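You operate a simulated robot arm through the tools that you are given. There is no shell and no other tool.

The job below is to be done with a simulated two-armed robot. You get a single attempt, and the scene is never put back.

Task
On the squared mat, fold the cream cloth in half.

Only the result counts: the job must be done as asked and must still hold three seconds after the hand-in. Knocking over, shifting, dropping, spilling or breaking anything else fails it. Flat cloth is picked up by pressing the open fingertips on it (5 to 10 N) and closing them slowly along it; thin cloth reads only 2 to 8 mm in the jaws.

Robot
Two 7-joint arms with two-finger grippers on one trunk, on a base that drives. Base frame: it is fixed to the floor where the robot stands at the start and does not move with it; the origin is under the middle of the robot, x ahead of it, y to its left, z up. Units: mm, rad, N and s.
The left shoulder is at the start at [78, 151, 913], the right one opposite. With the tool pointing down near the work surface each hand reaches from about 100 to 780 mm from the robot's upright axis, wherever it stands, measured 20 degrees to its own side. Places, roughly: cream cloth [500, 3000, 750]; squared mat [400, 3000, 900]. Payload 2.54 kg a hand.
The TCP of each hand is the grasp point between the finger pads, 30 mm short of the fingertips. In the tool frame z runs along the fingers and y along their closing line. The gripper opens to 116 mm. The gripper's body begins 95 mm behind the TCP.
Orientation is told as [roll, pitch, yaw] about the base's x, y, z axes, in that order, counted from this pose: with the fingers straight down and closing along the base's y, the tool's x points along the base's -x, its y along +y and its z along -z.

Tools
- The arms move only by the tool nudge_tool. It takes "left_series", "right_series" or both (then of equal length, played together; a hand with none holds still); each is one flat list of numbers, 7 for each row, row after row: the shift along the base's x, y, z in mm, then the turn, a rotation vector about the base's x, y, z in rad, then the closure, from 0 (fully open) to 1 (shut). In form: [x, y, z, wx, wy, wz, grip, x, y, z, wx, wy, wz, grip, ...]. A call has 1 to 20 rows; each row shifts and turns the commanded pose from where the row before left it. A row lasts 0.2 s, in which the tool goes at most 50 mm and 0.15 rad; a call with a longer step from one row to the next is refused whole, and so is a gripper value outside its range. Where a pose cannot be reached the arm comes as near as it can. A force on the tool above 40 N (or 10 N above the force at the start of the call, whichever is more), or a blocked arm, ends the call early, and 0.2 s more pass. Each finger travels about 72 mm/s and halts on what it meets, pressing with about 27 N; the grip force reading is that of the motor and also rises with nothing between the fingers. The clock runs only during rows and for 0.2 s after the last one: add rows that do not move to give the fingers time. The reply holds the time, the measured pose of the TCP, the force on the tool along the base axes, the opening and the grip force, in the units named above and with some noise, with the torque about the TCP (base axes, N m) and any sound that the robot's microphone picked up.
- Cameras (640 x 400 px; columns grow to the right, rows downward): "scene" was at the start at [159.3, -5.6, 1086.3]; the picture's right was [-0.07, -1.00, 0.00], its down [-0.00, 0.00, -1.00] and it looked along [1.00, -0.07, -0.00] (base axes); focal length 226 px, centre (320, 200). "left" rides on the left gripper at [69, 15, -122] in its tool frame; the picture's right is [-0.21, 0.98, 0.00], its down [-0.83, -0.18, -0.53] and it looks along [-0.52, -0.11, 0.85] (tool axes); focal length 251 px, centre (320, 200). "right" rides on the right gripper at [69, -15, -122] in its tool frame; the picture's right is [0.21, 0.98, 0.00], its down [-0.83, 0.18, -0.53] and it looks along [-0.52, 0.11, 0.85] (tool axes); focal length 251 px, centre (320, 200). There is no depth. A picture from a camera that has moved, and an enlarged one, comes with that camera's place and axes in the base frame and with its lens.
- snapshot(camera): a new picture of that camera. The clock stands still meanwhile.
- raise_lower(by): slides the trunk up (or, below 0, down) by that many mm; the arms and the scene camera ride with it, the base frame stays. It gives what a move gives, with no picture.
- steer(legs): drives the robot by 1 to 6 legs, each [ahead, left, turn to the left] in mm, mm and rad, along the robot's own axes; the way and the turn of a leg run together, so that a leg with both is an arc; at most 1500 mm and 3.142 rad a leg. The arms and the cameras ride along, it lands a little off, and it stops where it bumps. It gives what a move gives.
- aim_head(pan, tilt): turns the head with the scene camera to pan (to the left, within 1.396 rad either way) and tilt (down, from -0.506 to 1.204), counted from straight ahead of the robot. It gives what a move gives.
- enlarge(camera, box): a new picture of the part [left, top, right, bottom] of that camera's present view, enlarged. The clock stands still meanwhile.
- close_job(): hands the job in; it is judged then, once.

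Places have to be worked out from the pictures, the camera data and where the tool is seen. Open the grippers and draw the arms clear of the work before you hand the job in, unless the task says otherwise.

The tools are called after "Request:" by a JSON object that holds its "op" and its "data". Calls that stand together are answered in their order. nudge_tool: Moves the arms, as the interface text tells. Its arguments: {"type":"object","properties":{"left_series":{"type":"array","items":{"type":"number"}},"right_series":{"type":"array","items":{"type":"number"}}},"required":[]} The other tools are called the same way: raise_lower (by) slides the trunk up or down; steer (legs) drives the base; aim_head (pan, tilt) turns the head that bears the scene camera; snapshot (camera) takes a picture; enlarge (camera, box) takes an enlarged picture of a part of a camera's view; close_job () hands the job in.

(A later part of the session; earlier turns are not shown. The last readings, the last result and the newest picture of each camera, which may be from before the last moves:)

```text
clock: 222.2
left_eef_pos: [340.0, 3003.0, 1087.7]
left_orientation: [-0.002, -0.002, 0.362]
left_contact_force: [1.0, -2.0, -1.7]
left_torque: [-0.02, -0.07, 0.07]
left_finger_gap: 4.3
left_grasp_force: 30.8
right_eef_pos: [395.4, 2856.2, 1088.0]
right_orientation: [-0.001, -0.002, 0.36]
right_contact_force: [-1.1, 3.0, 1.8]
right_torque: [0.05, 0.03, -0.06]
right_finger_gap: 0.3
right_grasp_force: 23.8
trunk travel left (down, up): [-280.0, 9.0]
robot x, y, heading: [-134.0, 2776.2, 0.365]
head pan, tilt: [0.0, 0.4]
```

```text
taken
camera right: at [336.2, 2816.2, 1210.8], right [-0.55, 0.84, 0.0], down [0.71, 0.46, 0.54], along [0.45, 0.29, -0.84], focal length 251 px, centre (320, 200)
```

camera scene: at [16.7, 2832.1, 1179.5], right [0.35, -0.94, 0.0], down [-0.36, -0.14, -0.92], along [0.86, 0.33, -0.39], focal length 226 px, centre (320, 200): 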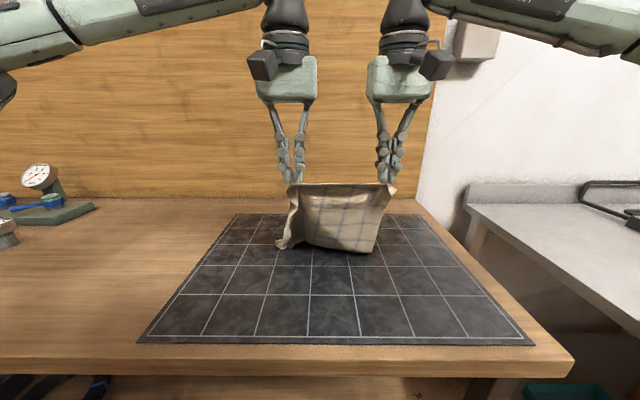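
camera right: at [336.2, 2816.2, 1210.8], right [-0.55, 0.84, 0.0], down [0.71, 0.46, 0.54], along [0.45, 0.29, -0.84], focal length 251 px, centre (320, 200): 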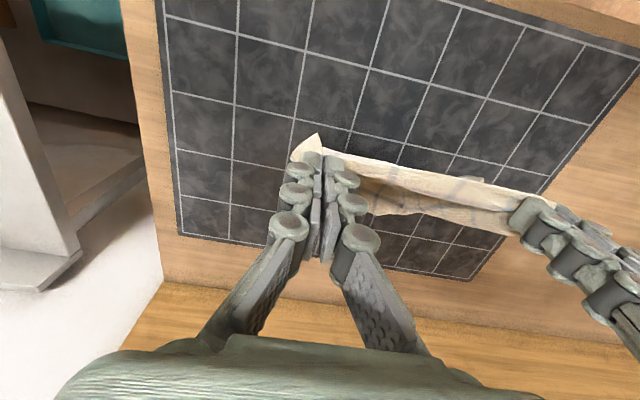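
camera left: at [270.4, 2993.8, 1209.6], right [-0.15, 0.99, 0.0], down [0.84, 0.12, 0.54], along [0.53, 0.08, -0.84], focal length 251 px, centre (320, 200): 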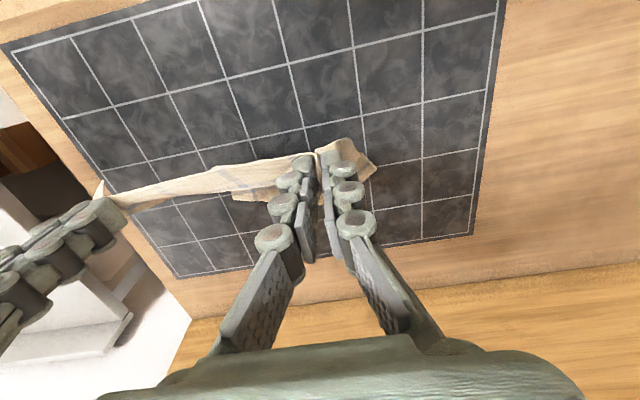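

It lies down forward well. I continue back and down.

Request:
{"op": "nudge_tool", "data": {"left_series": [-15, -5.7, -23, 0, 0, 0, 1, -15, -5.7, -23, 0, 0, 0, 1, -15, -5.7, -23, 0, 0, 0, 1, -15, -5.7, -23, 0, 0, 0, 1, -15, -5.7, -23, 0, 0, 0, 1, -15, -5.7, -23, 0, 0, 0, 1, -15, -5.7, -23, 0, 0, 0, 1, -15, -5.7, -23, 0, 0, 0, 1, 0, 0, 0, 0, 0, 0, 1], "right_series": [-15, -5.7, -23, 0, 0, 0, 1, -15, -5.7, -23, 0, 0, 0, 1, -15, -5.7, -23, 0, 0, 0, 1, -15, -5.7, -23, 0, 0, 0, 1, -15, -5.7, -23, 0, 0, 0, 1, -15, -5.7, -23, 0, 0, 0, 1, -15, -5.7, -23, 0, 0, 0, 1, -15, -5.7, -23, 0, 0, 0, 1, 0, 0, 0, 0, 0, 0, 1]}}

Request:
{"op": "aim_head", "data": {"pan": 0.0, "tilt": 0.7}}

Request:
{"op": "snapshot", "data": {"camera": "scene"}}

Request:
{"op": "snapshot", "data": {"camera": "left"}}

Request:
{"op": "snapshot", "data": {"camera": "right"}}

```text
clock: 224.2
left_eef_pos: [218.0, 2958.4, 902.6]
left_orientation: [-0.003, 0.0, 0.36]
left_contact_force: [0.6, -1.4, -2.8]
left_torque: [-0.06, -0.06, 0.05]
left_finger_gap: 4.1
left_grasp_force: 26.8
right_eef_pos: [274.7, 2808.4, 903.9]
right_orientation: [0.001, -0.001, 0.361]
right_contact_force: [-1.0, 3.0, -1.6]
right_torque: [0.05, 0.03, 0.02]
right_finger_gap: 2.3
right_grasp_force: 28.2
trunk travel left (down, up): [-280.0, 9.0]
robot x, y, heading: [-131.8, 2778.6, 0.359]
head pan, tilt: [0.0, 0.4]
```

```text
clock: 225.0
left_eef_pos: [217.6, 2957.5, 902.9]
left_orientation: [0.0, -0.001, 0.362]
left_contact_force: [1.9, -3.1, 1.7]
left_torque: [-0.11, -0.06, 0.07]
left_finger_gap: 2.2
left_grasp_force: 27.0
right_eef_pos: [275.6, 2809.4, 903.8]
right_orientation: [0.001, 0.001, 0.361]
right_contact_force: [-0.1, 3.4, 0.5]
right_torque: [0.21, 0.12, -0.03]
right_finger_gap: 0.7
right_grasp_force: 24.4
trunk travel left (down, up): [-280.0, 9.0]
robot x, y, heading: [-133.4, 2774.8, 0.358]
head pan, tilt: [0.0, 0.7]
```

```text
taken
camera scene: at [9.7, 2829.5, 1152.6], right [0.35, -0.94, 0.0], down [-0.6, -0.23, -0.77], along [0.72, 0.27, -0.64], focal length 226 px, centre (320, 200)
```

scene: 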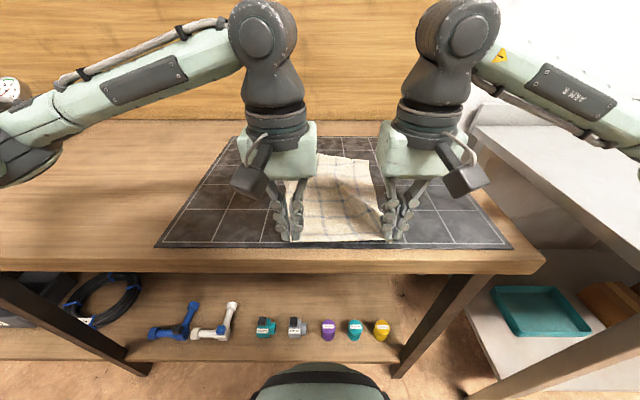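

```text
taken
camera left: at [149.2, 2947.8, 1024.2], right [-0.14, 0.99, 0.0], down [0.84, 0.12, 0.53], along [0.53, 0.08, -0.85], focal length 251 px, centre (320, 200)
```

left: 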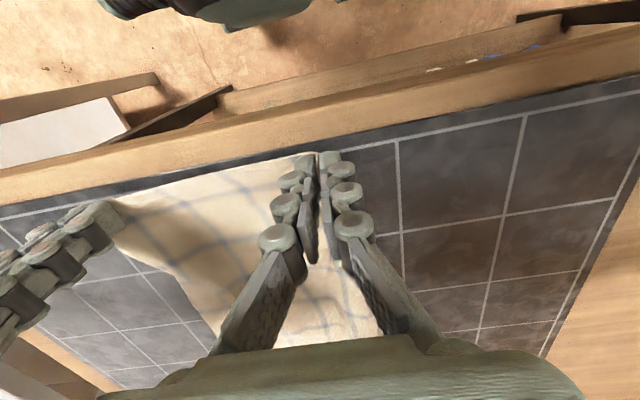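

```text
taken
camera right: at [216.9, 2768.8, 1026.5], right [-0.55, 0.84, 0.0], down [0.71, 0.46, 0.53], along [0.45, 0.29, -0.85], focal length 251 px, centre (320, 200)
```

right: 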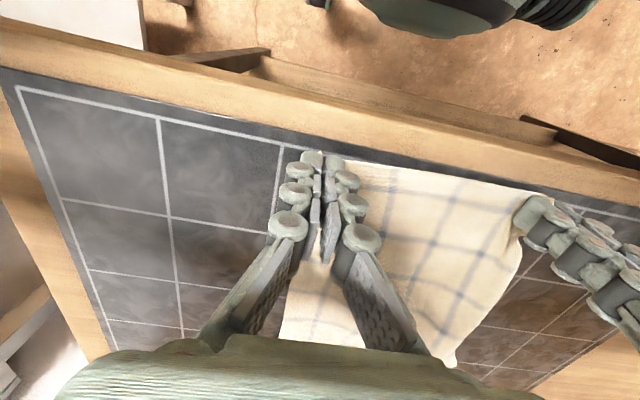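

The cloth lies flat again, near edge around 1243, all in easy reach. I press lightly and open slowly to spread the pinches, then rise.

Request:
{"op": "nudge_tool", "data": {"left_series": [0, 0, -5, 0, 0, 0, 1, 0, 0, -3, 0, 0, 0, 1, 0, 0, 0, 0, 0, 0, 0.95, 0, 0, 0, 0, 0, 0, 0.9, 0, 0, 0, 0, 0, 0, 0.85, 0, 0, 0, 0, 0, 0, 0.8, 0, 0, 0, 0, 0, 0, 0.74, 0, 0, 0, 0, 0, 0, 0.68, 0, 0, 10, 0, 0, 0, 0.66, 0, 0, 35, 0, 0, 0, 0.6, 0, 0, 40, 0, 0, 0, 0.4, 0, 0, 45, 0, 0, 0, 0.2, 0, 0, 45, 0, 0, 0, 0, 0, 0, 0, 0, 0, 0, 0], "right_series": [0, 0, -5, 0, 0, 0, 1, 0, 0, -4, 0, 0, 0, 1, 0, 0, 0, 0, 0, 0, 0.95, 0, 0, 0, 0, 0, 0, 0.9, 0, 0, 0, 0, 0, 0, 0.85, 0, 0, 0, 0, 0, 0, 0.8, 0, 0, 0, 0, 0, 0, 0.74, 0, 0, 0, 0, 0, 0, 0.68, 0, 0, 10, 0, 0, 0, 0.66, 0, 0, 35, 0, 0, 0, 0.6, 0, 0, 40, 0, 0, 0, 0.4, 0, 0, 45, 0, 0, 0, 0.2, 0, 0, 45, 0, 0, 0, 0, 0, 0, 0, 0, 0, 0, 0]}}

Request:
{"op": "snapshot", "data": {"camera": "scene"}}

Request:
{"op": "snapshot", "data": {"camera": "left"}}

Request:
{"op": "snapshot", "data": {"camera": "right"}}

```text
clock: 228.0
left_eef_pos: [219.4, 2956.0, 1069.8]
left_orientation: [0.0, 0.0, 0.362]
left_contact_force: [0.4, -0.3, 0.1]
left_torque: [0.0, 0.02, 0.0]
left_finger_gap: 115.9
left_grasp_force: 0.1
right_eef_pos: [276.5, 2807.7, 1070.9]
right_orientation: [0.0, -0.002, 0.362]
right_contact_force: [0.5, -0.9, -0.3]
right_torque: [-0.03, 0.01, 0.02]
right_finger_gap: 116.0
right_grasp_force: 0.0
trunk travel left (down, up): [-280.0, 9.0]
robot x, y, heading: [-137.3, 2774.8, 0.362]
head pan, tilt: [0.0, 0.7]
```

```text
taken
camera scene: at [10.1, 2829.5, 1152.4], right [0.35, -0.94, 0.0], down [-0.6, -0.23, -0.76], along [0.71, 0.27, -0.64], focal length 226 px, centre (320, 200)
```

scene: 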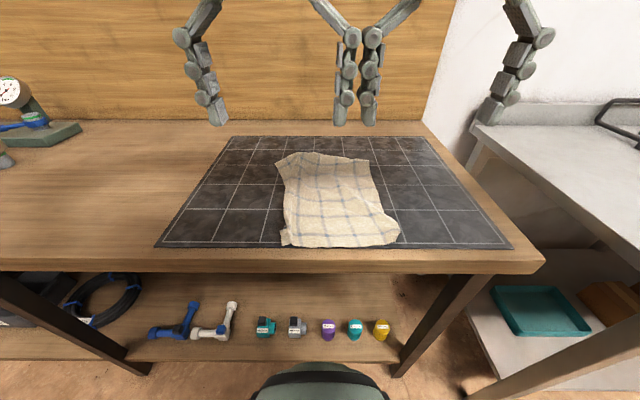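

```text
taken
camera left: at [150.2, 2946.0, 1191.5], right [-0.14, 0.99, 0.0], down [0.84, 0.12, 0.53], along [0.53, 0.08, -0.85], focal length 251 px, centre (320, 200)
```

left: 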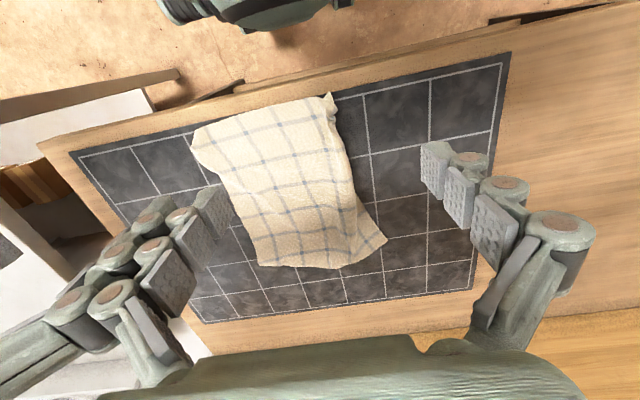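

```text
taken
camera right: at [216.9, 2766.6, 1192.7], right [-0.55, 0.84, 0.0], down [0.71, 0.46, 0.53], along [0.45, 0.29, -0.85], focal length 251 px, centre (320, 200)
```

right: 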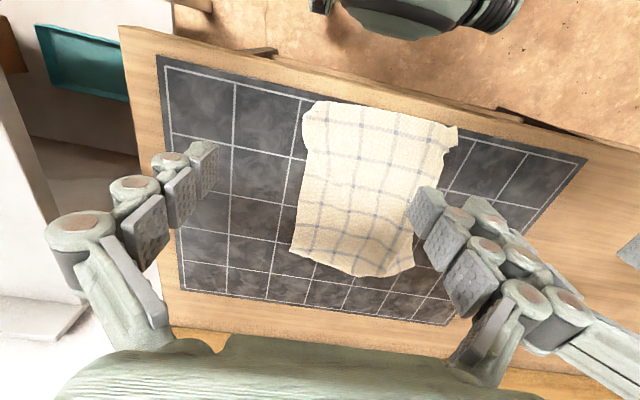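

The cloth is spread out quite well. I enlarge to judge its corners and any tucked hems.

Request:
{"op": "enlarge", "data": {"camera": "left", "box": [170, 80, 410, 280]}}

Request:
{"op": "enlarge", "data": {"camera": "right", "box": [270, 90, 470, 290]}}

Request:
{"op": "enlarge", "data": {"camera": "scene", "box": [250, 140, 430, 260]}}

```text
2.00 times, centred on (290, 180) of left
camera zoom: at [150.2, 2946.0, 1191.5], right [-0.14, 0.99, 0.0], down [0.84, 0.12, 0.53], along [0.53, 0.08, -0.85], focal length 503 px, centre (380, 240)
```

zoom: 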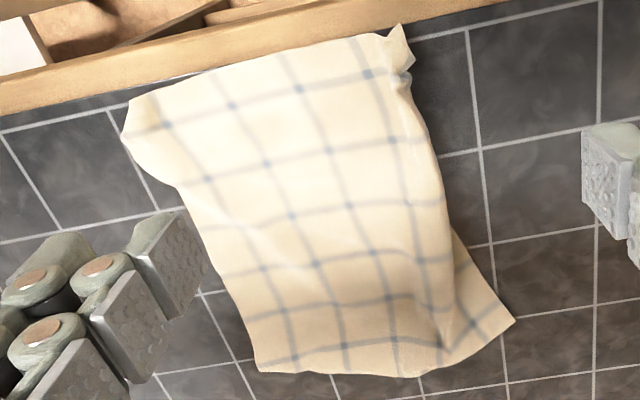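

```text
2.00 times, centred on (370, 190) of right
camera zoom: at [216.9, 2766.6, 1192.7], right [-0.55, 0.84, 0.0], down [0.71, 0.46, 0.53], along [0.45, 0.29, -0.85], focal length 503 px, centre (220, 220)
```

zoom: 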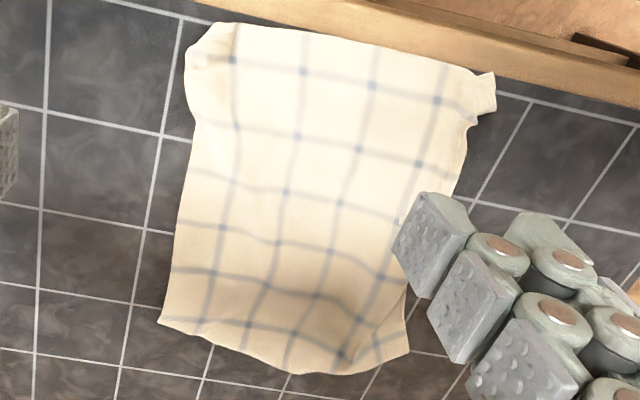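

```text
3.33 times, centred on (340, 200) of scene
camera zoom: at [10.1, 2829.5, 1152.4], right [0.35, -0.94, 0.0], down [-0.6, -0.23, -0.76], along [0.71, 0.27, -0.64], focal length 752 px, centre (253, 200)
```

zoom: 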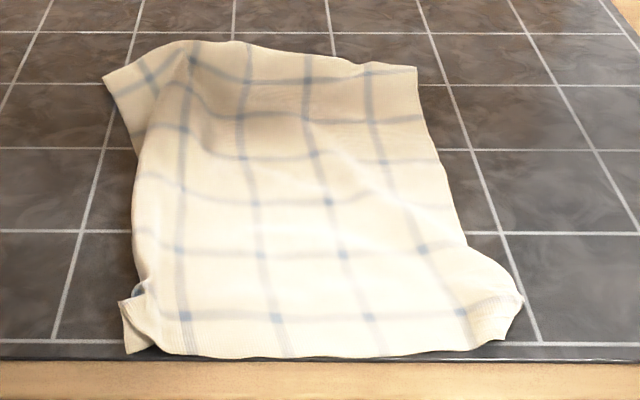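

The cloth is flat but for small waves. Now I test turning the hands by 90° about the vertical (left clockwise, right anticlockwise), in the air above it.

Request:
{"op": "nudge_tool", "data": {"left_series": [0, 0, 0, 0, 0, 0, 0.4, -3, 9, 0, 0, 0, -0.12, 0.7, -3, 9, 0, 0, 0, -0.14, 0.7, -3, 9, 0, 0, 0, -0.14, 0.7, 0, 0, 0, 0, 0, -0.14, 0.7, 0, 0, 0, 0, 0, -0.14, 0.7, 0, 0, 0, 0, 0, -0.14, 0.7, 0, 0, 0, 0, 0, -0.14, 0.7, 0, 0, 0, 0, 0, -0.14, 0.7, 0, 0, 0, 0, 0, -0.14, 0.7, 0, 0, 0, 0, 0, -0.14, 0.7, 0, 0, 0, 0, 0, -0.14, 0.7, 0, 0, 0, 0, 0, -0.05, 0.7, 0, 0, 0, 0, 0, 0, 0.7], "right_series": [0, 0, 0, 0, 0, 0, 0.4, 3, -9, 0, 0, 0, 0.12, 0.7, 3, -9, 0, 0, 0, 0.14, 0.7, 3, -9, 0, 0, 0, 0.14, 0.7, 0, 0, 0, 0, 0, 0.14, 0.7, 0, 0, 0, 0, 0, 0.14, 0.7, 0, 0, 0, 0, 0, 0.14, 0.7, 0, 0, 0, 0, 0, 0.14, 0.7, 0, 0, 0, 0, 0, 0.14, 0.7, 0, 0, 0, 0, 0, 0.14, 0.7, 0, 0, 0, 0, 0, 0.14, 0.7, 0, 0, 0, 0, 0, 0.14, 0.7, 0, 0, 0, 0, 0, 0.05, 0.7, 0, 0, 0, 0, 0, 0, 0.7]}}

Request:
{"op": "snapshot", "data": {"camera": "scene"}}

Request:
{"op": "snapshot", "data": {"camera": "left"}}

Request:
{"op": "snapshot", "data": {"camera": "right"}}

```text
clock: 231.0
left_eef_pos: [208.9, 2983.0, 1070.7]
left_orientation: [0.002, 0.0, -1.211]
left_contact_force: [-0.6, -0.4, -0.5]
left_torque: [-0.02, -0.03, 0.03]
left_finger_gap: 34.9
left_grasp_force: 0.1
right_eef_pos: [216.5, 2801.6, 1050.1]
right_orientation: [0.0, -0.003, 1.931]
right_contact_force: [-0.4, -0.6, -0.6]
right_torque: [0.01, 0.0, -0.05]
right_finger_gap: 34.8
right_grasp_force: 0.1
right hand out of reach, approached as far as the arm can: row 11, 12, 13
trunk travel left (down, up): [-280.0, 9.0]
robot x, y, heading: [-133.0, 2773.3, 0.364]
head pan, tilt: [0.0, 0.7]
```

```text
taken
camera scene: at [9.8, 2829.3, 1152.6], right [0.35, -0.94, 0.0], down [-0.6, -0.23, -0.76], along [0.72, 0.27, -0.64], focal length 226 px, centre (320, 200)
```

scene: 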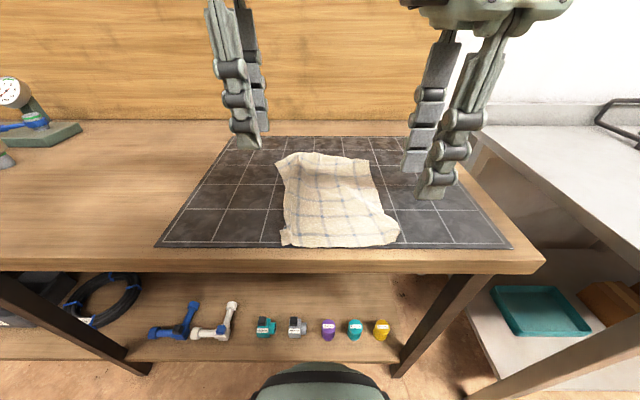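

```text
taken
camera left: at [200.4, 3054.2, 1192.0], right [0.99, 0.14, 0.0], down [0.12, -0.84, 0.53], along [0.08, -0.53, -0.85], focal length 251 px, centre (320, 200)
```

left: 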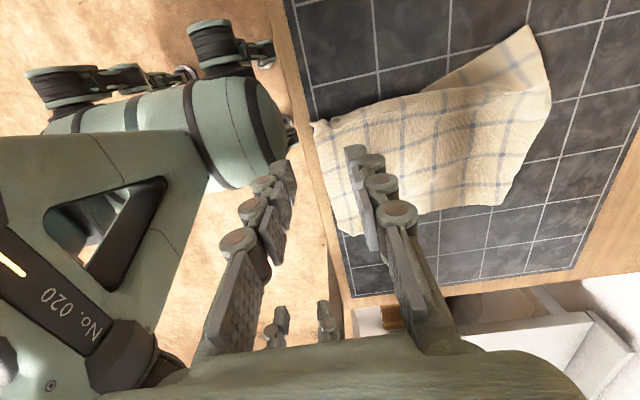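

```text
taken
camera right: at [256.4, 2741.4, 1172.4], right [-0.84, -0.54, 0.0], down [-0.46, 0.71, 0.53], along [-0.29, 0.45, -0.85], focal length 251 px, centre (320, 200)
```

right: 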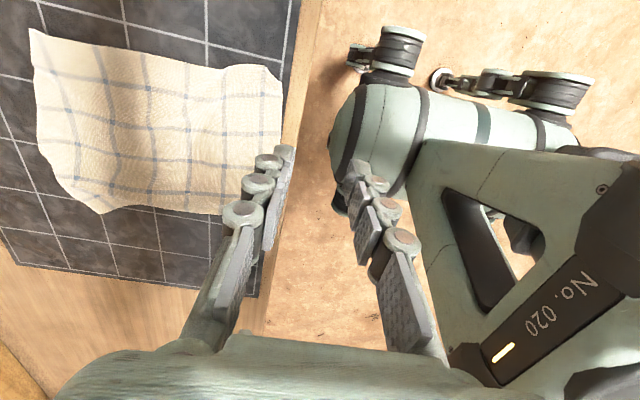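

Left turned fine; the right is at its limit that way round. I turn the right hand the other way instead (same sense as the left), moving it clear of the cloth meanwhile.

Request:
{"op": "nudge_tool", "data": {"right_series": [4.8, -1.4, 2, 0, 0, -0.145, 0.7, 4.8, -1.4, 2, 0, 0, -0.145, 0.7, 4.8, -1.4, 2, 0, 0, -0.145, 0.7, 4.8, -1.4, 2, 0, 0, -0.145, 0.7, 4.8, -1.4, 2, 0, 0, -0.145, 0.7, 4.8, -1.4, 2, 0, 0, -0.145, 0.7, 4.8, -1.4, 2, 0, 0, -0.145, 0.7, 4.8, -1.4, 2, 0, 0, -0.145, 0.7, 4.8, -1.4, 2, 0, 0, -0.145, 0.7, 4.8, -1.4, 2, 0, 0, -0.145, 0.7, 4.8, -1.4, 2, 0, 0, -0.145, 0.7, 4.8, -1.4, 2, 0, 0, -0.145, 0.7, 4.8, -1.4, 2, 0, 0, -0.145, 0.7, 4.8, -1.4, 2, 0, 0, -0.145, 0.7, 4.8, -1.4, 2, 0, 0, -0.145, 0.7, 0, 0, 0, 0, 0, -0.145, 0.7, 0, 0, 0, 0, 0, -0.145, 0.7, 0, 0, 0, 0, 0, -0.145, 0.7, 0, 0, 0, 0, 0, -0.145, 0.7, 0, 0, 0, 0, 0, -0.145, 0.7]}}

Request:
{"op": "nudge_tool", "data": {"right_series": [0, 0, 0, 0, 0, -0.12, 0.7, 0, 0, 0, 0, 0, -0.12, 0.7, 0, 0, 0, 0, 0, 0, 0.7]}}

Request:
{"op": "snapshot", "data": {"camera": "scene"}}

Request:
{"op": "snapshot", "data": {"camera": "right"}}

```text
clock: 235.2
left_eef_pos: [210.4, 2984.5, 1071.2]
left_orientation: [-0.001, -0.001, -1.208]
left_contact_force: [-0.4, 0.6, 1.0]
left_torque: [0.02, 0.0, -0.01]
left_finger_gap: 34.7
left_grasp_force: 0.0
right_eef_pos: [290.6, 2779.9, 1080.6]
right_orientation: [-0.002, 0.002, -0.973]
right_contact_force: [0.8, -0.2, -1.0]
right_torque: [0.01, 0.01, -0.01]
right_finger_gap: 34.7
right_grasp_force: 0.0
trunk travel left (down, up): [-280.0, 9.0]
robot x, y, heading: [-138.7, 2775.4, 0.362]
head pan, tilt: [0.0, 0.7]
```

```text
clock: 236.0
left_eef_pos: [211.2, 2984.7, 1070.4]
left_orientation: [-0.002, 0.001, -1.208]
left_contact_force: [0.0, 0.1, -0.7]
left_torque: [0.02, 0.0, 0.01]
left_finger_gap: 35.2
left_grasp_force: 0.1
right_eef_pos: [290.8, 2781.5, 1080.1]
right_orientation: [0.001, 0.001, -1.211]
right_contact_force: [0.0, 0.0, 0.7]
right_torque: [-0.01, 0.0, 0.0]
right_finger_gap: 34.7
right_grasp_force: 0.1
trunk travel left (down, up): [-280.0, 9.0]
robot x, y, heading: [-134.0, 2778.2, 0.361]
head pan, tilt: [0.0, 0.7]
```

```text
taken
camera scene: at [9.7, 2829.4, 1152.6], right [0.35, -0.94, 0.0], down [-0.6, -0.23, -0.76], along [0.72, 0.27, -0.64], focal length 226 px, centre (320, 200)
```

scene: 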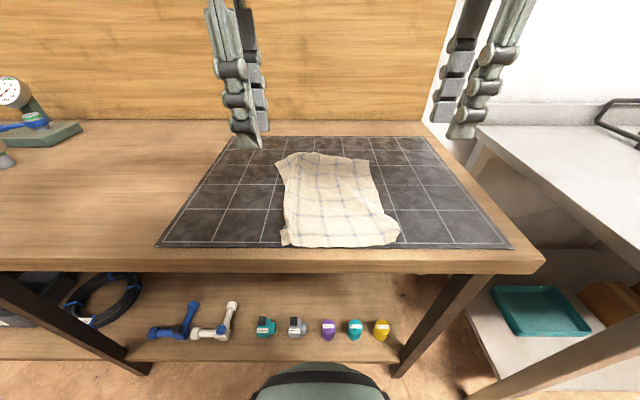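

```text
taken
camera right: at [251.8, 2839.4, 1202.7], right [0.84, 0.55, 0.0], down [0.46, -0.71, 0.53], along [0.29, -0.45, -0.85], focal length 251 px, centre (320, 200)
```

right: 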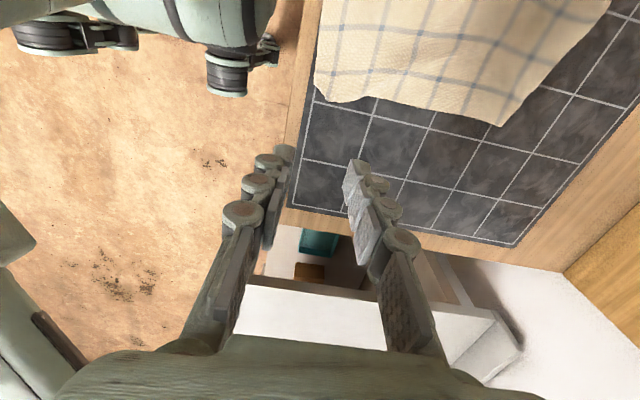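

Both hands are now turned alike. The near corners are still slightly gathered, so first I smooth them: closed fingertips set down near the middle and wiped outward.

Request:
{"op": "nudge_tool", "data": {"left_series": [3.4, -6.8, -33, 0, 0, 0, 1, 3.4, -6.8, -33, 0, 0, 0, 1, 3.4, -6.8, -33, 0, 0, 0, 1, 3.4, -6.8, -33, 0, 0, 0, 1, 3.4, -6.8, -33, 0, 0, 0, 1, 0, 0, -5, 0, 0, 0, 1, 0, 0, 0, 0, 0, 0, 1], "right_series": [-2.9, 9.4, -35, 0, 0, 0, 1, -2.9, 9.4, -35, 0, 0, 0, 1, -2.9, 9.4, -35, 0, 0, 0, 1, -2.9, 9.4, -35, 0, 0, 0, 1, -2.9, 9.4, -35, 0, 0, 0, 1, 0, 0, -5, 0, 0, 0, 1, 0, 0, 0, 0, 0, 0, 1]}}

Request:
{"op": "nudge_tool", "data": {"left_series": [0, 0, -3.5, 0, 0, 0, 1, 0, 0, 0, 0, 0, 0, 1], "right_series": [0, 0, -3.5, 0, 0, 0, 1, 0, 0, 0, 0, 0, 0, 1]}}

```text
clock: 237.2
left_eef_pos: [226.3, 2956.9, 914.1]
left_orientation: [-0.001, 0.014, -1.201]
left_contact_force: [-2.8, 6.6, 0.6]
left_torque: [-0.79, -0.39, -0.1]
left_finger_gap: 0.0
left_grasp_force: 27.1
right_eef_pos: [278.6, 2822.0, 915.4]
right_orientation: [0.003, -0.007, -1.216]
right_contact_force: [3.3, -5.1, -1.4]
right_torque: [0.8, 0.37, 0.0]
right_finger_gap: 0.0
right_grasp_force: 27.6
trunk travel left (down, up): [-280.0, 9.0]
robot x, y, heading: [-132.9, 2774.0, 0.362]
head pan, tilt: [0.0, 0.7]
stopped in row 5 (left hand): the force on the tool passed its limit at 65 N (the readings are from after the stop); the commanded pose is now the measured one
```

```text
clock: 237.8
left_eef_pos: [226.7, 2958.2, 909.9]
left_orientation: [0.0, 0.011, -1.201]
left_contact_force: [-5.9, 8.1, -1.6]
left_torque: [-1.05, -0.71, -0.22]
left_finger_gap: 0.0
left_grasp_force: 27.4
right_eef_pos: [277.6, 2821.3, 910.1]
right_orientation: [0.001, -0.006, -1.215]
right_contact_force: [5.7, -8.2, 1.2]
right_torque: [1.17, 0.76, -0.1]
right_finger_gap: 0.2
right_grasp_force: 27.0
trunk travel left (down, up): [-280.0, 9.0]
robot x, y, heading: [-135.1, 2775.5, 0.367]
head pan, tilt: [0.0, 0.7]
```

The hands touched each other (the right's camera against the left hand). I move them apart straight away and look.

Request:
{"op": "nudge_tool", "data": {"left_series": [-3.5, 9.4, 3, 0, 0, 0, 1, -3.5, 9.4, 5, 0, 0, 0, 1, 0, 0, 0, 0, 0, 0, 1], "right_series": [3.5, -9.4, 3, 0, 0, 0, 1, 3.5, -9.4, 5, 0, 0, 0, 1, 0, 0, 0, 0, 0, 0, 1]}}

Request:
{"op": "snapshot", "data": {"camera": "scene"}}

Request:
{"op": "snapshot", "data": {"camera": "left"}}

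Request:
{"op": "snapshot", "data": {"camera": "right"}}

```text
clock: 238.6
left_eef_pos: [218.8, 2976.2, 917.7]
left_orientation: [-0.002, 0.011, -1.203]
left_contact_force: [0.2, 0.9, 0.4]
left_torque: [0.05, -0.01, -0.01]
left_finger_gap: 0.0
left_grasp_force: 26.7
right_eef_pos: [284.5, 2802.4, 919.9]
right_orientation: [0.003, -0.006, -1.212]
right_contact_force: [0.6, -0.7, 0.3]
right_torque: [0.03, -0.04, -0.01]
right_finger_gap: 0.1
right_grasp_force: 27.1
trunk travel left (down, up): [-280.0, 9.0]
robot x, y, heading: [-135.1, 2774.6, 0.364]
head pan, tilt: [0.0, 0.7]
```

```text
taken
camera scene: at [9.8, 2829.4, 1152.5], right [0.35, -0.94, 0.0], down [-0.6, -0.23, -0.76], along [0.72, 0.27, -0.64], focal length 226 px, centre (320, 200)
```

scene: 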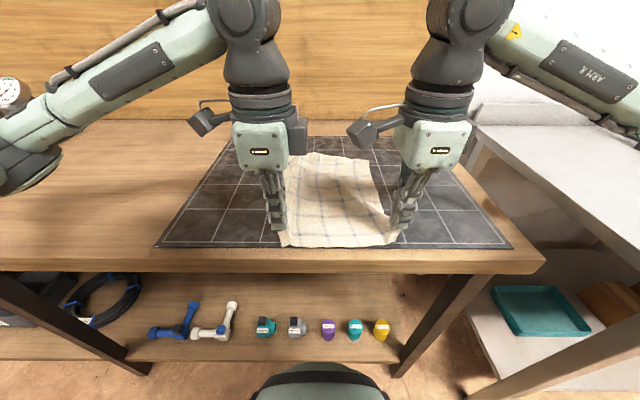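

```text
taken
camera left: at [209.2, 3044.8, 1040.4], right [0.99, 0.15, -0.01], down [0.13, -0.84, 0.52], along [0.08, -0.52, -0.85], focal length 251 px, centre (320, 200)
```

left: 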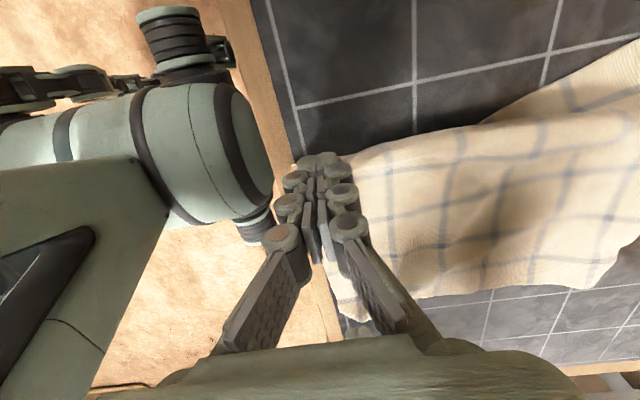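

```text
taken
camera right: at [246.2, 2861.5, 1041.6], right [0.84, 0.54, 0.0], down [0.46, -0.71, 0.54], along [0.29, -0.45, -0.84], focal length 251 px, centre (320, 200)
```

right: 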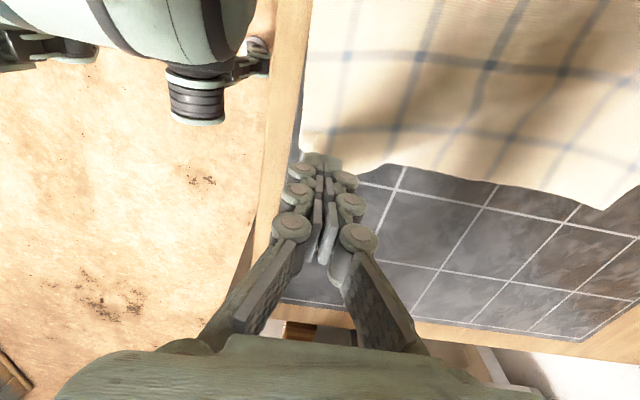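

They are free again, and stand exactly over the two near corners, 186 mm apart. I open to 30 mm, shift slightly inward over the edge and lower.

Request:
{"op": "nudge_tool", "data": {"left_series": [5.6, 2.1, 0, 0, 0, 0, 0.72, 0, 0, 0, 0, 0, 0, 0.72, 0, 0, -10, 0, 0, 0, 0.72, 0, 0, -10, 0, 0, 0, 0.72, 0, 0, 0, 0, 0, 0, 0.72], "right_series": [5.6, 2.1, 0, 0, 0, 0, 0.72, 0, 0, 0, 0, 0, 0, 0.72, 0, 0, -10, 0, 0, 0, 0.72, 0, 0, -12, 0, 0, 0, 0.72, 0, 0, 0, 0, 0, 0, 0.72]}}

Request:
{"op": "snapshot", "data": {"camera": "left"}}

Request:
{"op": "snapshot", "data": {"camera": "right"}}

```text
clock: 239.8
left_eef_pos: [224.9, 2977.8, 898.0]
left_orientation: [-0.003, 0.012, -1.2]
left_contact_force: [0.8, 0.7, 0.5]
left_torque: [0.0, -0.02, -0.02]
left_finger_gap: 32.7
left_grasp_force: 0.1
right_eef_pos: [290.2, 2804.1, 898.7]
right_orientation: [0.002, -0.008, -1.216]
right_contact_force: [0.1, -0.2, 0.0]
right_torque: [0.01, 0.02, 0.01]
right_finger_gap: 32.6
right_grasp_force: 0.1
trunk travel left (down, up): [-280.0, 9.0]
robot x, y, heading: [-132.7, 2778.1, 0.368]
head pan, tilt: [0.0, 0.7]
```

```text
taken
camera left: at [215.0, 3046.3, 1020.2], right [0.99, 0.15, 0.0], down [0.13, -0.84, 0.52], along [0.08, -0.52, -0.85], focal length 251 px, centre (320, 200)
```

left: 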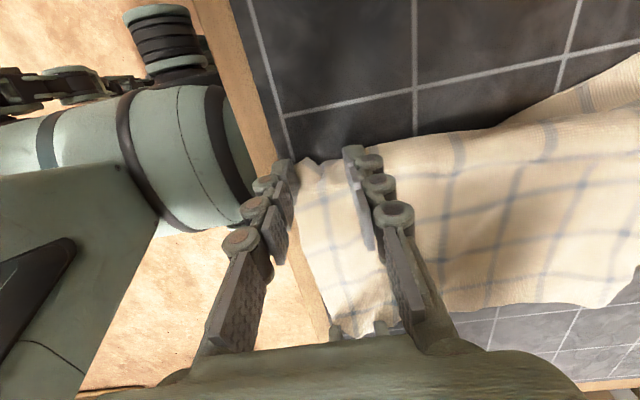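

```text
taken
camera right: at [251.7, 2863.8, 1020.1], right [0.84, 0.54, 0.0], down [0.46, -0.71, 0.54], along [0.29, -0.45, -0.84], focal length 251 px, centre (320, 200)
```

right: 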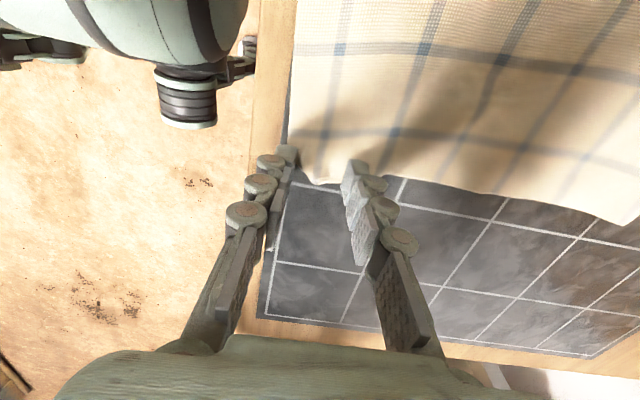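

Both pairs of fingertips stand right on the side edges; I shift each 10 mm inward onto the cloth and press down gently.

Request:
{"op": "nudge_tool", "data": {"left_series": [3.5, -9.4, 0, 0, 0, 0, 0.72, 0, 0, -2, 0, 0, 0, 0.72, 0, 0, 0, 0, 0, 0, 0.72], "right_series": [-3.5, 9.4, 0, 0, 0, 0, 0.72, 0, 0, -2, 0, 0, 0, 0.72, 0, 0, 0, 0, 0, 0, 0.72]}}

Request:
{"op": "nudge_tool", "data": {"left_series": [0, 0, -1.2, 0, 0, 0, 0.72, 0, 0, 0, 0, 0, 0, 0.72], "right_series": [0, 0, -1.2, 0, 0, 0, 0.72, 0, 0, 0, 0, 0, 0, 0.72]}}

```text
clock: 240.6
left_eef_pos: [227.3, 2967.6, 897.5]
left_orientation: [-0.001, 0.013, -1.201]
left_contact_force: [-0.8, -0.5, 2.7]
left_torque: [0.02, -0.01, 0.01]
left_finger_gap: 32.4
left_grasp_force: 0.1
right_eef_pos: [287.0, 2813.8, 896.8]
right_orientation: [0.001, -0.007, -1.214]
right_contact_force: [0.4, 0.4, -0.1]
right_torque: [0.0, -0.02, 0.0]
right_finger_gap: 32.5
right_grasp_force: 0.0
trunk travel left (down, up): [-280.0, 9.0]
robot x, y, heading: [-134.4, 2775.4, 0.364]
head pan, tilt: [0.0, 0.7]
```

```text
clock: 241.2
left_eef_pos: [227.8, 2967.6, 895.9]
left_orientation: [0.001, 0.012, -1.202]
left_contact_force: [-0.5, 2.5, 8.9]
left_torque: [0.06, -0.05, 0.08]
left_finger_gap: 32.9
left_grasp_force: 0.0
right_eef_pos: [287.1, 2815.2, 896.1]
right_orientation: [0.002, -0.007, -1.215]
right_contact_force: [-0.3, -0.5, 0.6]
right_torque: [-0.01, 0.03, 0.0]
right_finger_gap: 32.5
right_grasp_force: 0.0
trunk travel left (down, up): [-280.0, 9.0]
robot x, y, heading: [-135.8, 2774.7, 0.361]
head pan, tilt: [0.0, 0.7]
```

Left at 9 N; the right needs a bit more.

Request:
{"op": "nudge_tool", "data": {"right_series": [0, 0, -1.2, 0, 0, 0, 0.72, 0, 0, 0, 0, 0, 0, 0.72]}}

Request:
{"op": "nudge_tool", "data": {"right_series": [0, 0, -0.6, 0, 0, 0, 0.72, 0, 0, 0, 0, 0, 0, 0.72]}}

```text
clock: 241.8
left_eef_pos: [227.5, 2968.3, 894.2]
left_orientation: [-0.001, 0.012, -1.2]
left_contact_force: [-1.1, 2.6, 7.9]
left_torque: [0.05, -0.1, 0.09]
left_finger_gap: 32.8
left_grasp_force: 0.2
right_eef_pos: [286.9, 2814.5, 894.5]
right_orientation: [0.003, -0.007, -1.215]
right_contact_force: [0.5, -0.8, 7.5]
right_torque: [-0.03, 0.11, 0.02]
right_finger_gap: 32.9
right_grasp_force: 0.1
trunk travel left (down, up): [-280.0, 9.0]
robot x, y, heading: [-134.6, 2774.7, 0.363]
head pan, tilt: [0.0, 0.7]
```

```text
clock: 242.4
left_eef_pos: [226.9, 2968.2, 895.9]
left_orientation: [0.001, 0.011, -1.202]
left_contact_force: [0.3, 2.5, 6.1]
left_torque: [0.08, -0.11, 0.05]
left_finger_gap: 32.8
left_grasp_force: 0.4
right_eef_pos: [286.2, 2814.6, 894.2]
right_orientation: [0.006, -0.007, -1.215]
right_contact_force: [0.7, -2.7, 22.6]
right_torque: [-0.03, 0.1, 0.08]
right_finger_gap: 33.2
right_grasp_force: 4.4
trunk travel left (down, up): [-280.0, 9.0]
robot x, y, heading: [-136.8, 2775.8, 0.364]
head pan, tilt: [0.0, 0.7]
```

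Right now 22 N, too much; I ease it 0.9 mm, add a touch on the left, and close both slowly.

Request:
{"op": "nudge_tool", "data": {"left_series": [0, 0, -0.3, 0, 0, 0, 0.72, 0, 0, 0, 0, 0, 0, 0.74, 0, 0, 0, 0, 0, 0, 0.76, 0, 0, 0, 0, 0, 0, 0.78, 0, 0, 0, 0, 0, 0, 0.8, 0, 0, 0, 0, 0, 0, 0.82, 0, 0, 0, 0, 0, 0, 0.84, 0, 0, 0, 0, 0, 0, 0.86], "right_series": [0, 0, 0.9, 0, 0, 0, 0.72, 0, 0, 0, 0, 0, 0, 0.74, 0, 0, 0, 0, 0, 0, 0.76, 0, 0, 0, 0, 0, 0, 0.78, 0, 0, 0, 0, 0, 0, 0.8, 0, 0, 0, 0, 0, 0, 0.82, 0, 0, 0, 0, 0, 0, 0.84, 0, 0, 0, 0, 0, 0, 0.86]}}

Request:
{"op": "enlarge", "data": {"camera": "left", "box": [200, 80, 440, 230]}}

Request:
{"op": "enlarge", "data": {"camera": "right", "box": [200, 80, 440, 230]}}

```text
clock: 244.2
left_eef_pos: [227.1, 2968.2, 894.9]
left_orientation: [0.0, 0.013, -1.201]
left_contact_force: [-0.7, -0.1, 3.4]
left_torque: [0.02, -0.06, 0.02]
left_finger_gap: 15.9
left_grasp_force: 0.0
right_eef_pos: [286.7, 2815.2, 894.9]
right_orientation: [0.001, -0.008, -1.213]
right_contact_force: [-3.6, -0.3, 17.5]
right_torque: [0.0, 0.32, 0.02]
right_finger_gap: 16.5
right_grasp_force: 0.4
trunk travel left (down, up): [-280.0, 9.0]
robot x, y, heading: [-131.5, 2772.3, 0.364]
head pan, tilt: [0.0, 0.7]
```

```text
2.67 times, centred on (320, 155) of left
camera zoom: at [217.1, 3036.3, 1017.4], right [0.99, 0.15, 0.0], down [0.13, -0.84, 0.52], along [0.08, -0.52, -0.85], focal length 670 px, centre (320, 320)
```

zoom: 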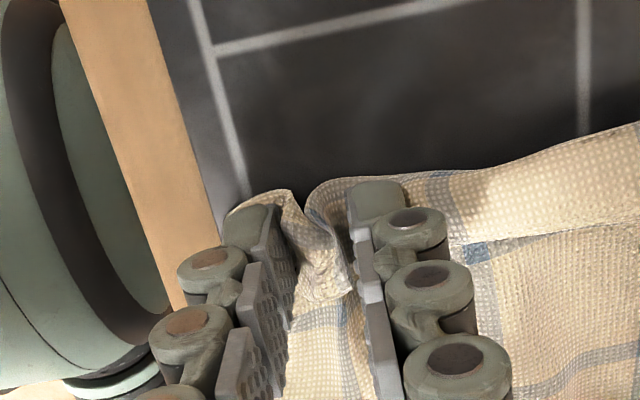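

```text
2.67 times, centred on (320, 155) of right
camera zoom: at [247.1, 2873.6, 1015.5], right [0.84, 0.54, 0.0], down [0.45, -0.71, 0.54], along [0.29, -0.45, -0.84], focal length 670 px, centre (320, 320)
```

zoom: 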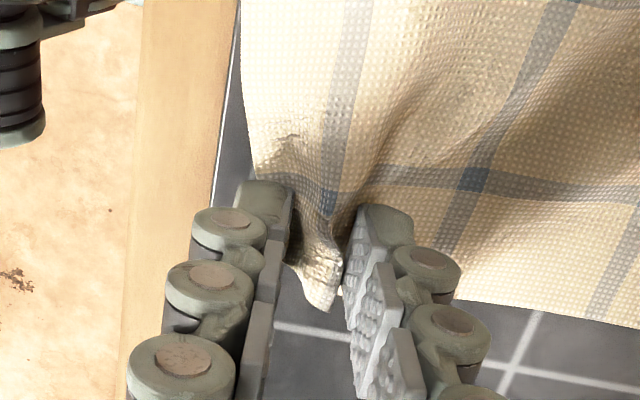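

Both ridges stand up between the pads along the near edge. I finish closing.

Request:
{"op": "nudge_tool", "data": {"left_series": [0, 0, -0.4, 0, 0, 0, 0.88, 0, 0, 0, 0, 0, 0, 0.9, 0, 0, 0, 0, 0, 0, 0.92, 0, 0, 0, 0, 0, 0, 0.94, 0, 0, 0, 0, 0, 0, 0.96, 0, 0, 0, 0, 0, 0, 0.98, 0, 0, 0, 0, 0, 0, 1, 0, 0, 0, 0, 0, 0, 1, 0, 0, 0, 0, 0, 0, 1], "right_series": [0, 0, 0.2, 0, 0, 0, 0.88, 0, 0, 0, 0, 0, 0, 0.9, 0, 0, 0, 0, 0, 0, 0.92, 0, 0, 0, 0, 0, 0, 0.94, 0, 0, 0, 0, 0, 0, 0.96, 0, 0, 0, 0, 0, 0, 0.98, 0, 0, 0, 0, 0, 0, 1, 0, 0, 0, 0, 0, 0, 1, 0, 0, 0, 0, 0, 0, 1]}}

Request:
{"op": "nudge_tool", "data": {"left_series": [0, 0, 8, 0, 0, 0, 1, 0, 0, 12, 0, 0, 0, 1, 0, 0, 15, 0, 0, 0, 1, 0, 0, 0, 0, 0, 0, 1], "right_series": [0, 0, 8, 0, 0, 0, 1, 0, 0, 12, 0, 0, 0, 1, 0, 0, 15, 0, 0, 0, 1, 0, 0, 0, 0, 0, 0, 1]}}

Request:
{"op": "snapshot", "data": {"camera": "scene"}}

Request:
{"op": "snapshot", "data": {"camera": "left"}}

Request:
{"op": "snapshot", "data": {"camera": "right"}}

```text
clock: 246.2
left_eef_pos: [228.5, 2967.3, 894.1]
left_orientation: [-0.001, 0.012, -1.2]
left_contact_force: [-0.5, 1.2, 10.0]
left_torque: [0.07, 0.06, -0.01]
left_finger_gap: 4.7
left_grasp_force: 27.0
right_eef_pos: [287.5, 2814.5, 893.9]
right_orientation: [0.003, -0.006, -1.215]
right_contact_force: [-0.5, 1.0, 0.0]
right_torque: [-0.01, 0.0, 0.0]
right_finger_gap: 3.0
right_grasp_force: 23.8
trunk travel left (down, up): [-280.0, 9.0]
robot x, y, heading: [-134.6, 2776.4, 0.361]
head pan, tilt: [0.0, 0.7]
```

```text
clock: 247.2
left_eef_pos: [228.7, 2969.4, 927.0]
left_orientation: [-0.005, 0.013, -1.2]
left_contact_force: [-0.2, 0.5, -0.4]
left_torque: [0.05, -0.12, -0.03]
left_finger_gap: 3.4
left_grasp_force: 30.3
right_eef_pos: [285.9, 2814.1, 927.6]
right_orientation: [0.003, -0.007, -1.216]
right_contact_force: [-1.3, 0.5, -0.2]
right_torque: [0.02, 0.01, 0.02]
right_finger_gap: 3.1
right_grasp_force: 24.0
trunk travel left (down, up): [-280.0, 9.0]
robot x, y, heading: [-137.0, 2777.0, 0.365]
head pan, tilt: [0.0, 0.7]
```

```text
taken
camera scene: at [9.7, 2829.4, 1152.6], right [0.35, -0.94, 0.0], down [-0.6, -0.23, -0.77], along [0.72, 0.27, -0.64], focal length 226 px, centre (320, 200)
```

scene: 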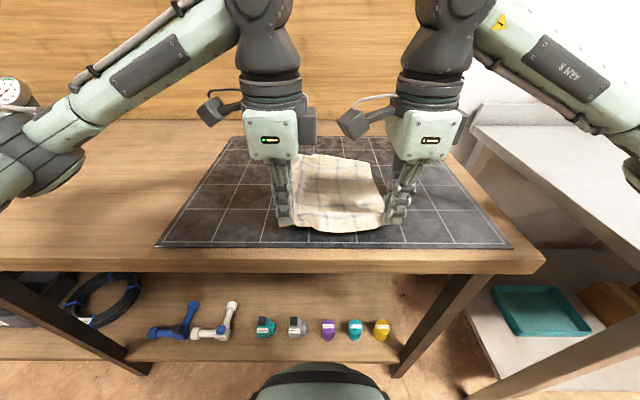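

```text
taken
camera left: at [219.5, 3037.0, 1049.7], right [0.99, 0.15, -0.01], down [0.13, -0.84, 0.52], along [0.08, -0.52, -0.85], focal length 251 px, centre (320, 200)
```

left: 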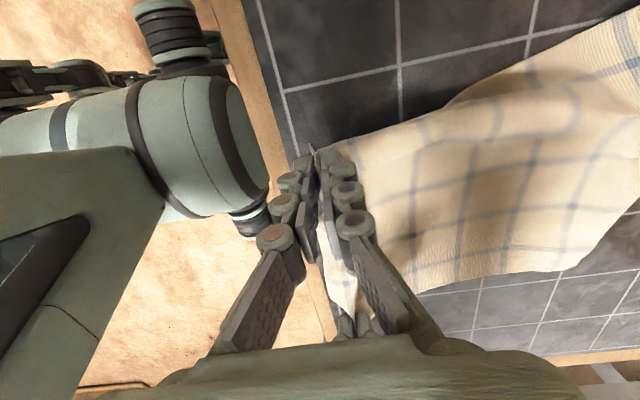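

```text
taken
camera right: at [248.1, 2872.9, 1049.6], right [0.84, 0.54, 0.0], down [0.46, -0.71, 0.54], along [0.29, -0.45, -0.84], focal length 251 px, centre (320, 200)
```

right: 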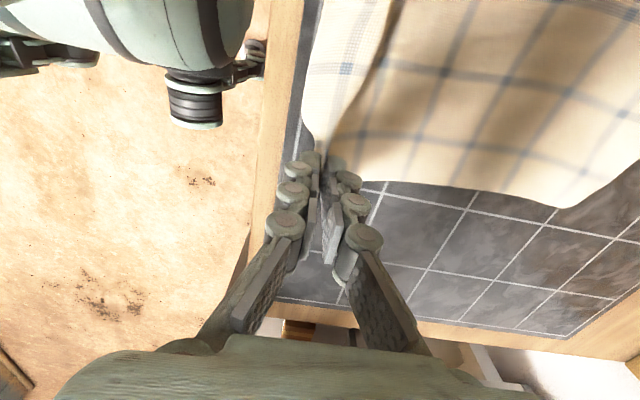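

Both grips took at once. I spread the hands a little to take out the slack along the edge and read the tension.

Request:
{"op": "nudge_tool", "data": {"left_series": [-1.8, 4.7, 0, 0, 0, 0, 1, -1.8, 4.7, 0, 0, 0, 0, 1, 0, 0, 0, 0, 0, 0, 1], "right_series": [1.8, -4.7, 0, 0, 0, 0, 1, 1.8, -4.7, 0, 0, 0, 0, 1, 0, 0, 0, 0, 0, 0, 1]}}

```text
clock: 248.0
left_eef_pos: [224.5, 2977.1, 928.5]
left_orientation: [-0.003, 0.013, -1.201]
left_contact_force: [-0.7, -0.5, 0.6]
left_torque: [-0.04, 0.03, 0.01]
left_finger_gap: 4.0
left_grasp_force: 32.1
right_eef_pos: [290.0, 2805.9, 928.7]
right_orientation: [0.004, -0.006, -1.217]
right_contact_force: [0.7, 1.1, 0.1]
right_torque: [0.03, -0.16, 0.03]
right_finger_gap: 1.0
right_grasp_force: 21.2
trunk travel left (down, up): [-280.0, 9.0]
robot x, y, heading: [-134.8, 2770.4, 0.363]
head pan, tilt: [0.0, 0.7]
```

Hardly any tension yet; I spread 5 mm more on each side.

Request:
{"op": "nudge_tool", "data": {"left_series": [-1.8, 4.7, 0, 0, 0, 0, 1, 0, 0, 0, 0, 0, 0, 1], "right_series": [1.8, -4.7, 0, 0, 0, 0, 1, 0, 0, 0, 0, 0, 0, 1]}}

Request:
{"op": "snapshot", "data": {"camera": "scene"}}

Request:
{"op": "snapshot", "data": {"camera": "right"}}

```text
clock: 248.6
left_eef_pos: [223.3, 2983.5, 928.8]
left_orientation: [0.0, 0.011, -1.203]
left_contact_force: [-1.6, 0.2, 0.6]
left_torque: [0.06, -0.2, 0.01]
left_finger_gap: 3.7
left_grasp_force: 32.1
right_eef_pos: [292.6, 2801.5, 928.0]
right_orientation: [0.003, -0.006, -1.213]
right_contact_force: [-0.7, 0.8, -1.3]
right_torque: [0.0, -0.01, 0.02]
right_finger_gap: 2.9
right_grasp_force: 24.1
trunk travel left (down, up): [-280.0, 9.0]
robot x, y, heading: [-134.0, 2773.8, 0.36]
head pan, tilt: [0.0, 0.7]
```

```text
taken
camera scene: at [9.7, 2829.3, 1152.6], right [0.35, -0.94, 0.0], down [-0.6, -0.23, -0.77], along [0.72, 0.27, -0.64], focal length 226 px, centre (320, 200)
```

scene: 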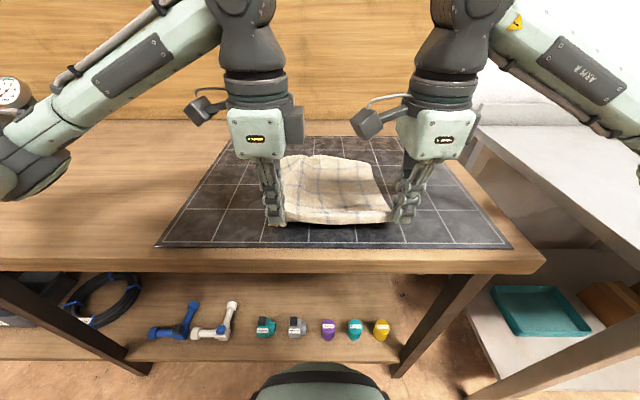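

```text
taken
camera right: at [253.9, 2860.1, 1049.6], right [0.84, 0.54, 0.0], down [0.46, -0.71, 0.54], along [0.29, -0.45, -0.84], focal length 251 px, centre (320, 200)
```

right: 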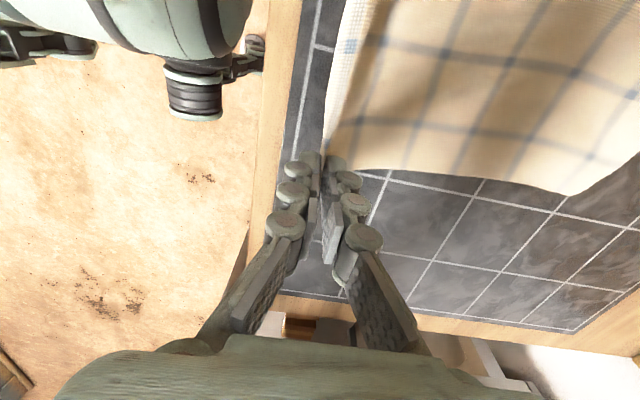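

Good, edge straight and held. I carry it up to the top of the arc over the middle line and look.

Request:
{"op": "nudge_tool", "data": {"left_series": [5.8, 3, 21, 0, 0, 0, 1, 5.8, 3, 21, 0, 0, 0, 1, 11.2, 5.8, 12.5, 0, 0, 0, 1, 11.2, 5.8, 12.5, 0, 0, 0, 1, 13.5, 6.9, 6.5, 0, 0, 0, 1, 13.5, 6.9, 6.5, 0, 0, 0, 1, 13.5, 6.9, 2, 0, 0, 0, 1, 13.5, 6.9, 2, 0, 0, 0, 1, 0, 0, 0, 0, 0, 0, 1], "right_series": [5.8, 3, 21, 0, 0, 0, 1, 5.8, 3, 21, 0, 0, 0, 1, 11.2, 5.8, 12.5, 0, 0, 0, 1, 11.2, 5.8, 12.5, 0, 0, 0, 1, 13.5, 6.9, 6.5, 0, 0, 0, 1, 13.5, 6.9, 6.5, 0, 0, 0, 1, 13.5, 6.9, 2, 0, 0, 0, 1, 13.5, 6.9, 2, 0, 0, 0, 1, 0, 0, 0, 0, 0, 0, 1]}}

Request:
{"op": "snapshot", "data": {"camera": "scene"}}

Request:
{"op": "snapshot", "data": {"camera": "left"}}

Request:
{"op": "snapshot", "data": {"camera": "right"}}

```text
clock: 250.6
left_eef_pos: [308.9, 3026.9, 1014.3]
left_orientation: [-0.002, 0.012, -1.202]
left_contact_force: [0.0, 0.1, -1.9]
left_torque: [-0.04, 0.0, 0.06]
left_finger_gap: 5.0
left_grasp_force: 30.5
right_eef_pos: [380.7, 2844.7, 1012.1]
right_orientation: [0.002, -0.008, -1.212]
right_contact_force: [0.3, -0.7, -2.2]
right_torque: [0.02, -0.1, 0.01]
right_finger_gap: 5.0
right_grasp_force: 30.5
trunk travel left (down, up): [-280.0, 9.0]
robot x, y, heading: [-135.0, 2772.9, 0.361]
head pan, tilt: [0.0, 0.7]
```

```text
taken
camera scene: at [9.4, 2829.2, 1152.6], right [0.35, -0.94, 0.0], down [-0.6, -0.23, -0.77], along [0.72, 0.27, -0.64], focal length 226 px, centre (320, 200)
```

scene: 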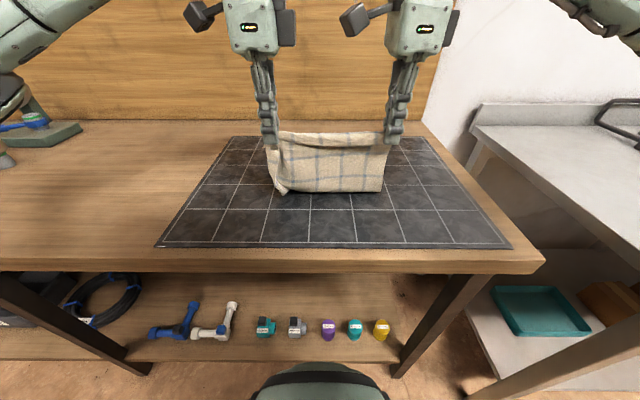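

```text
taken
camera left: at [300.1, 3096.5, 1136.1], right [0.99, 0.15, 0.0], down [0.13, -0.84, 0.52], along [0.08, -0.52, -0.85], focal length 251 px, centre (320, 200)
```

left: 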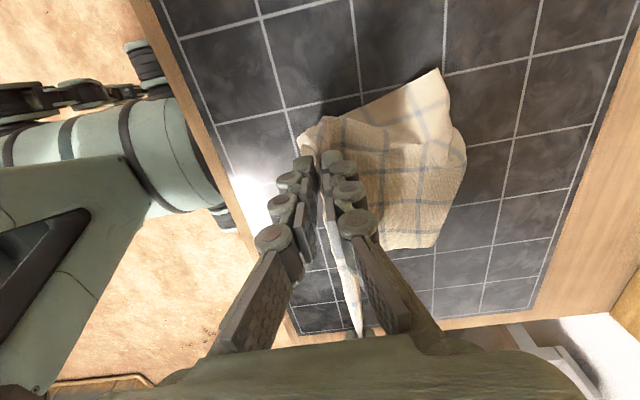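

```text
taken
camera right: at [341.9, 2903.8, 1134.5], right [0.84, 0.54, 0.0], down [0.46, -0.71, 0.54], along [0.29, -0.45, -0.84], focal length 251 px, centre (320, 200)
```

right: 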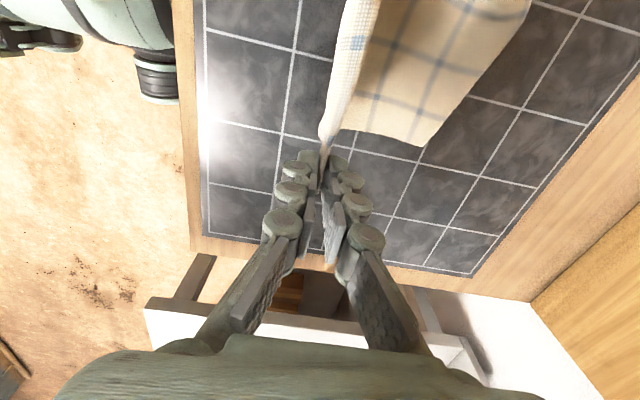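

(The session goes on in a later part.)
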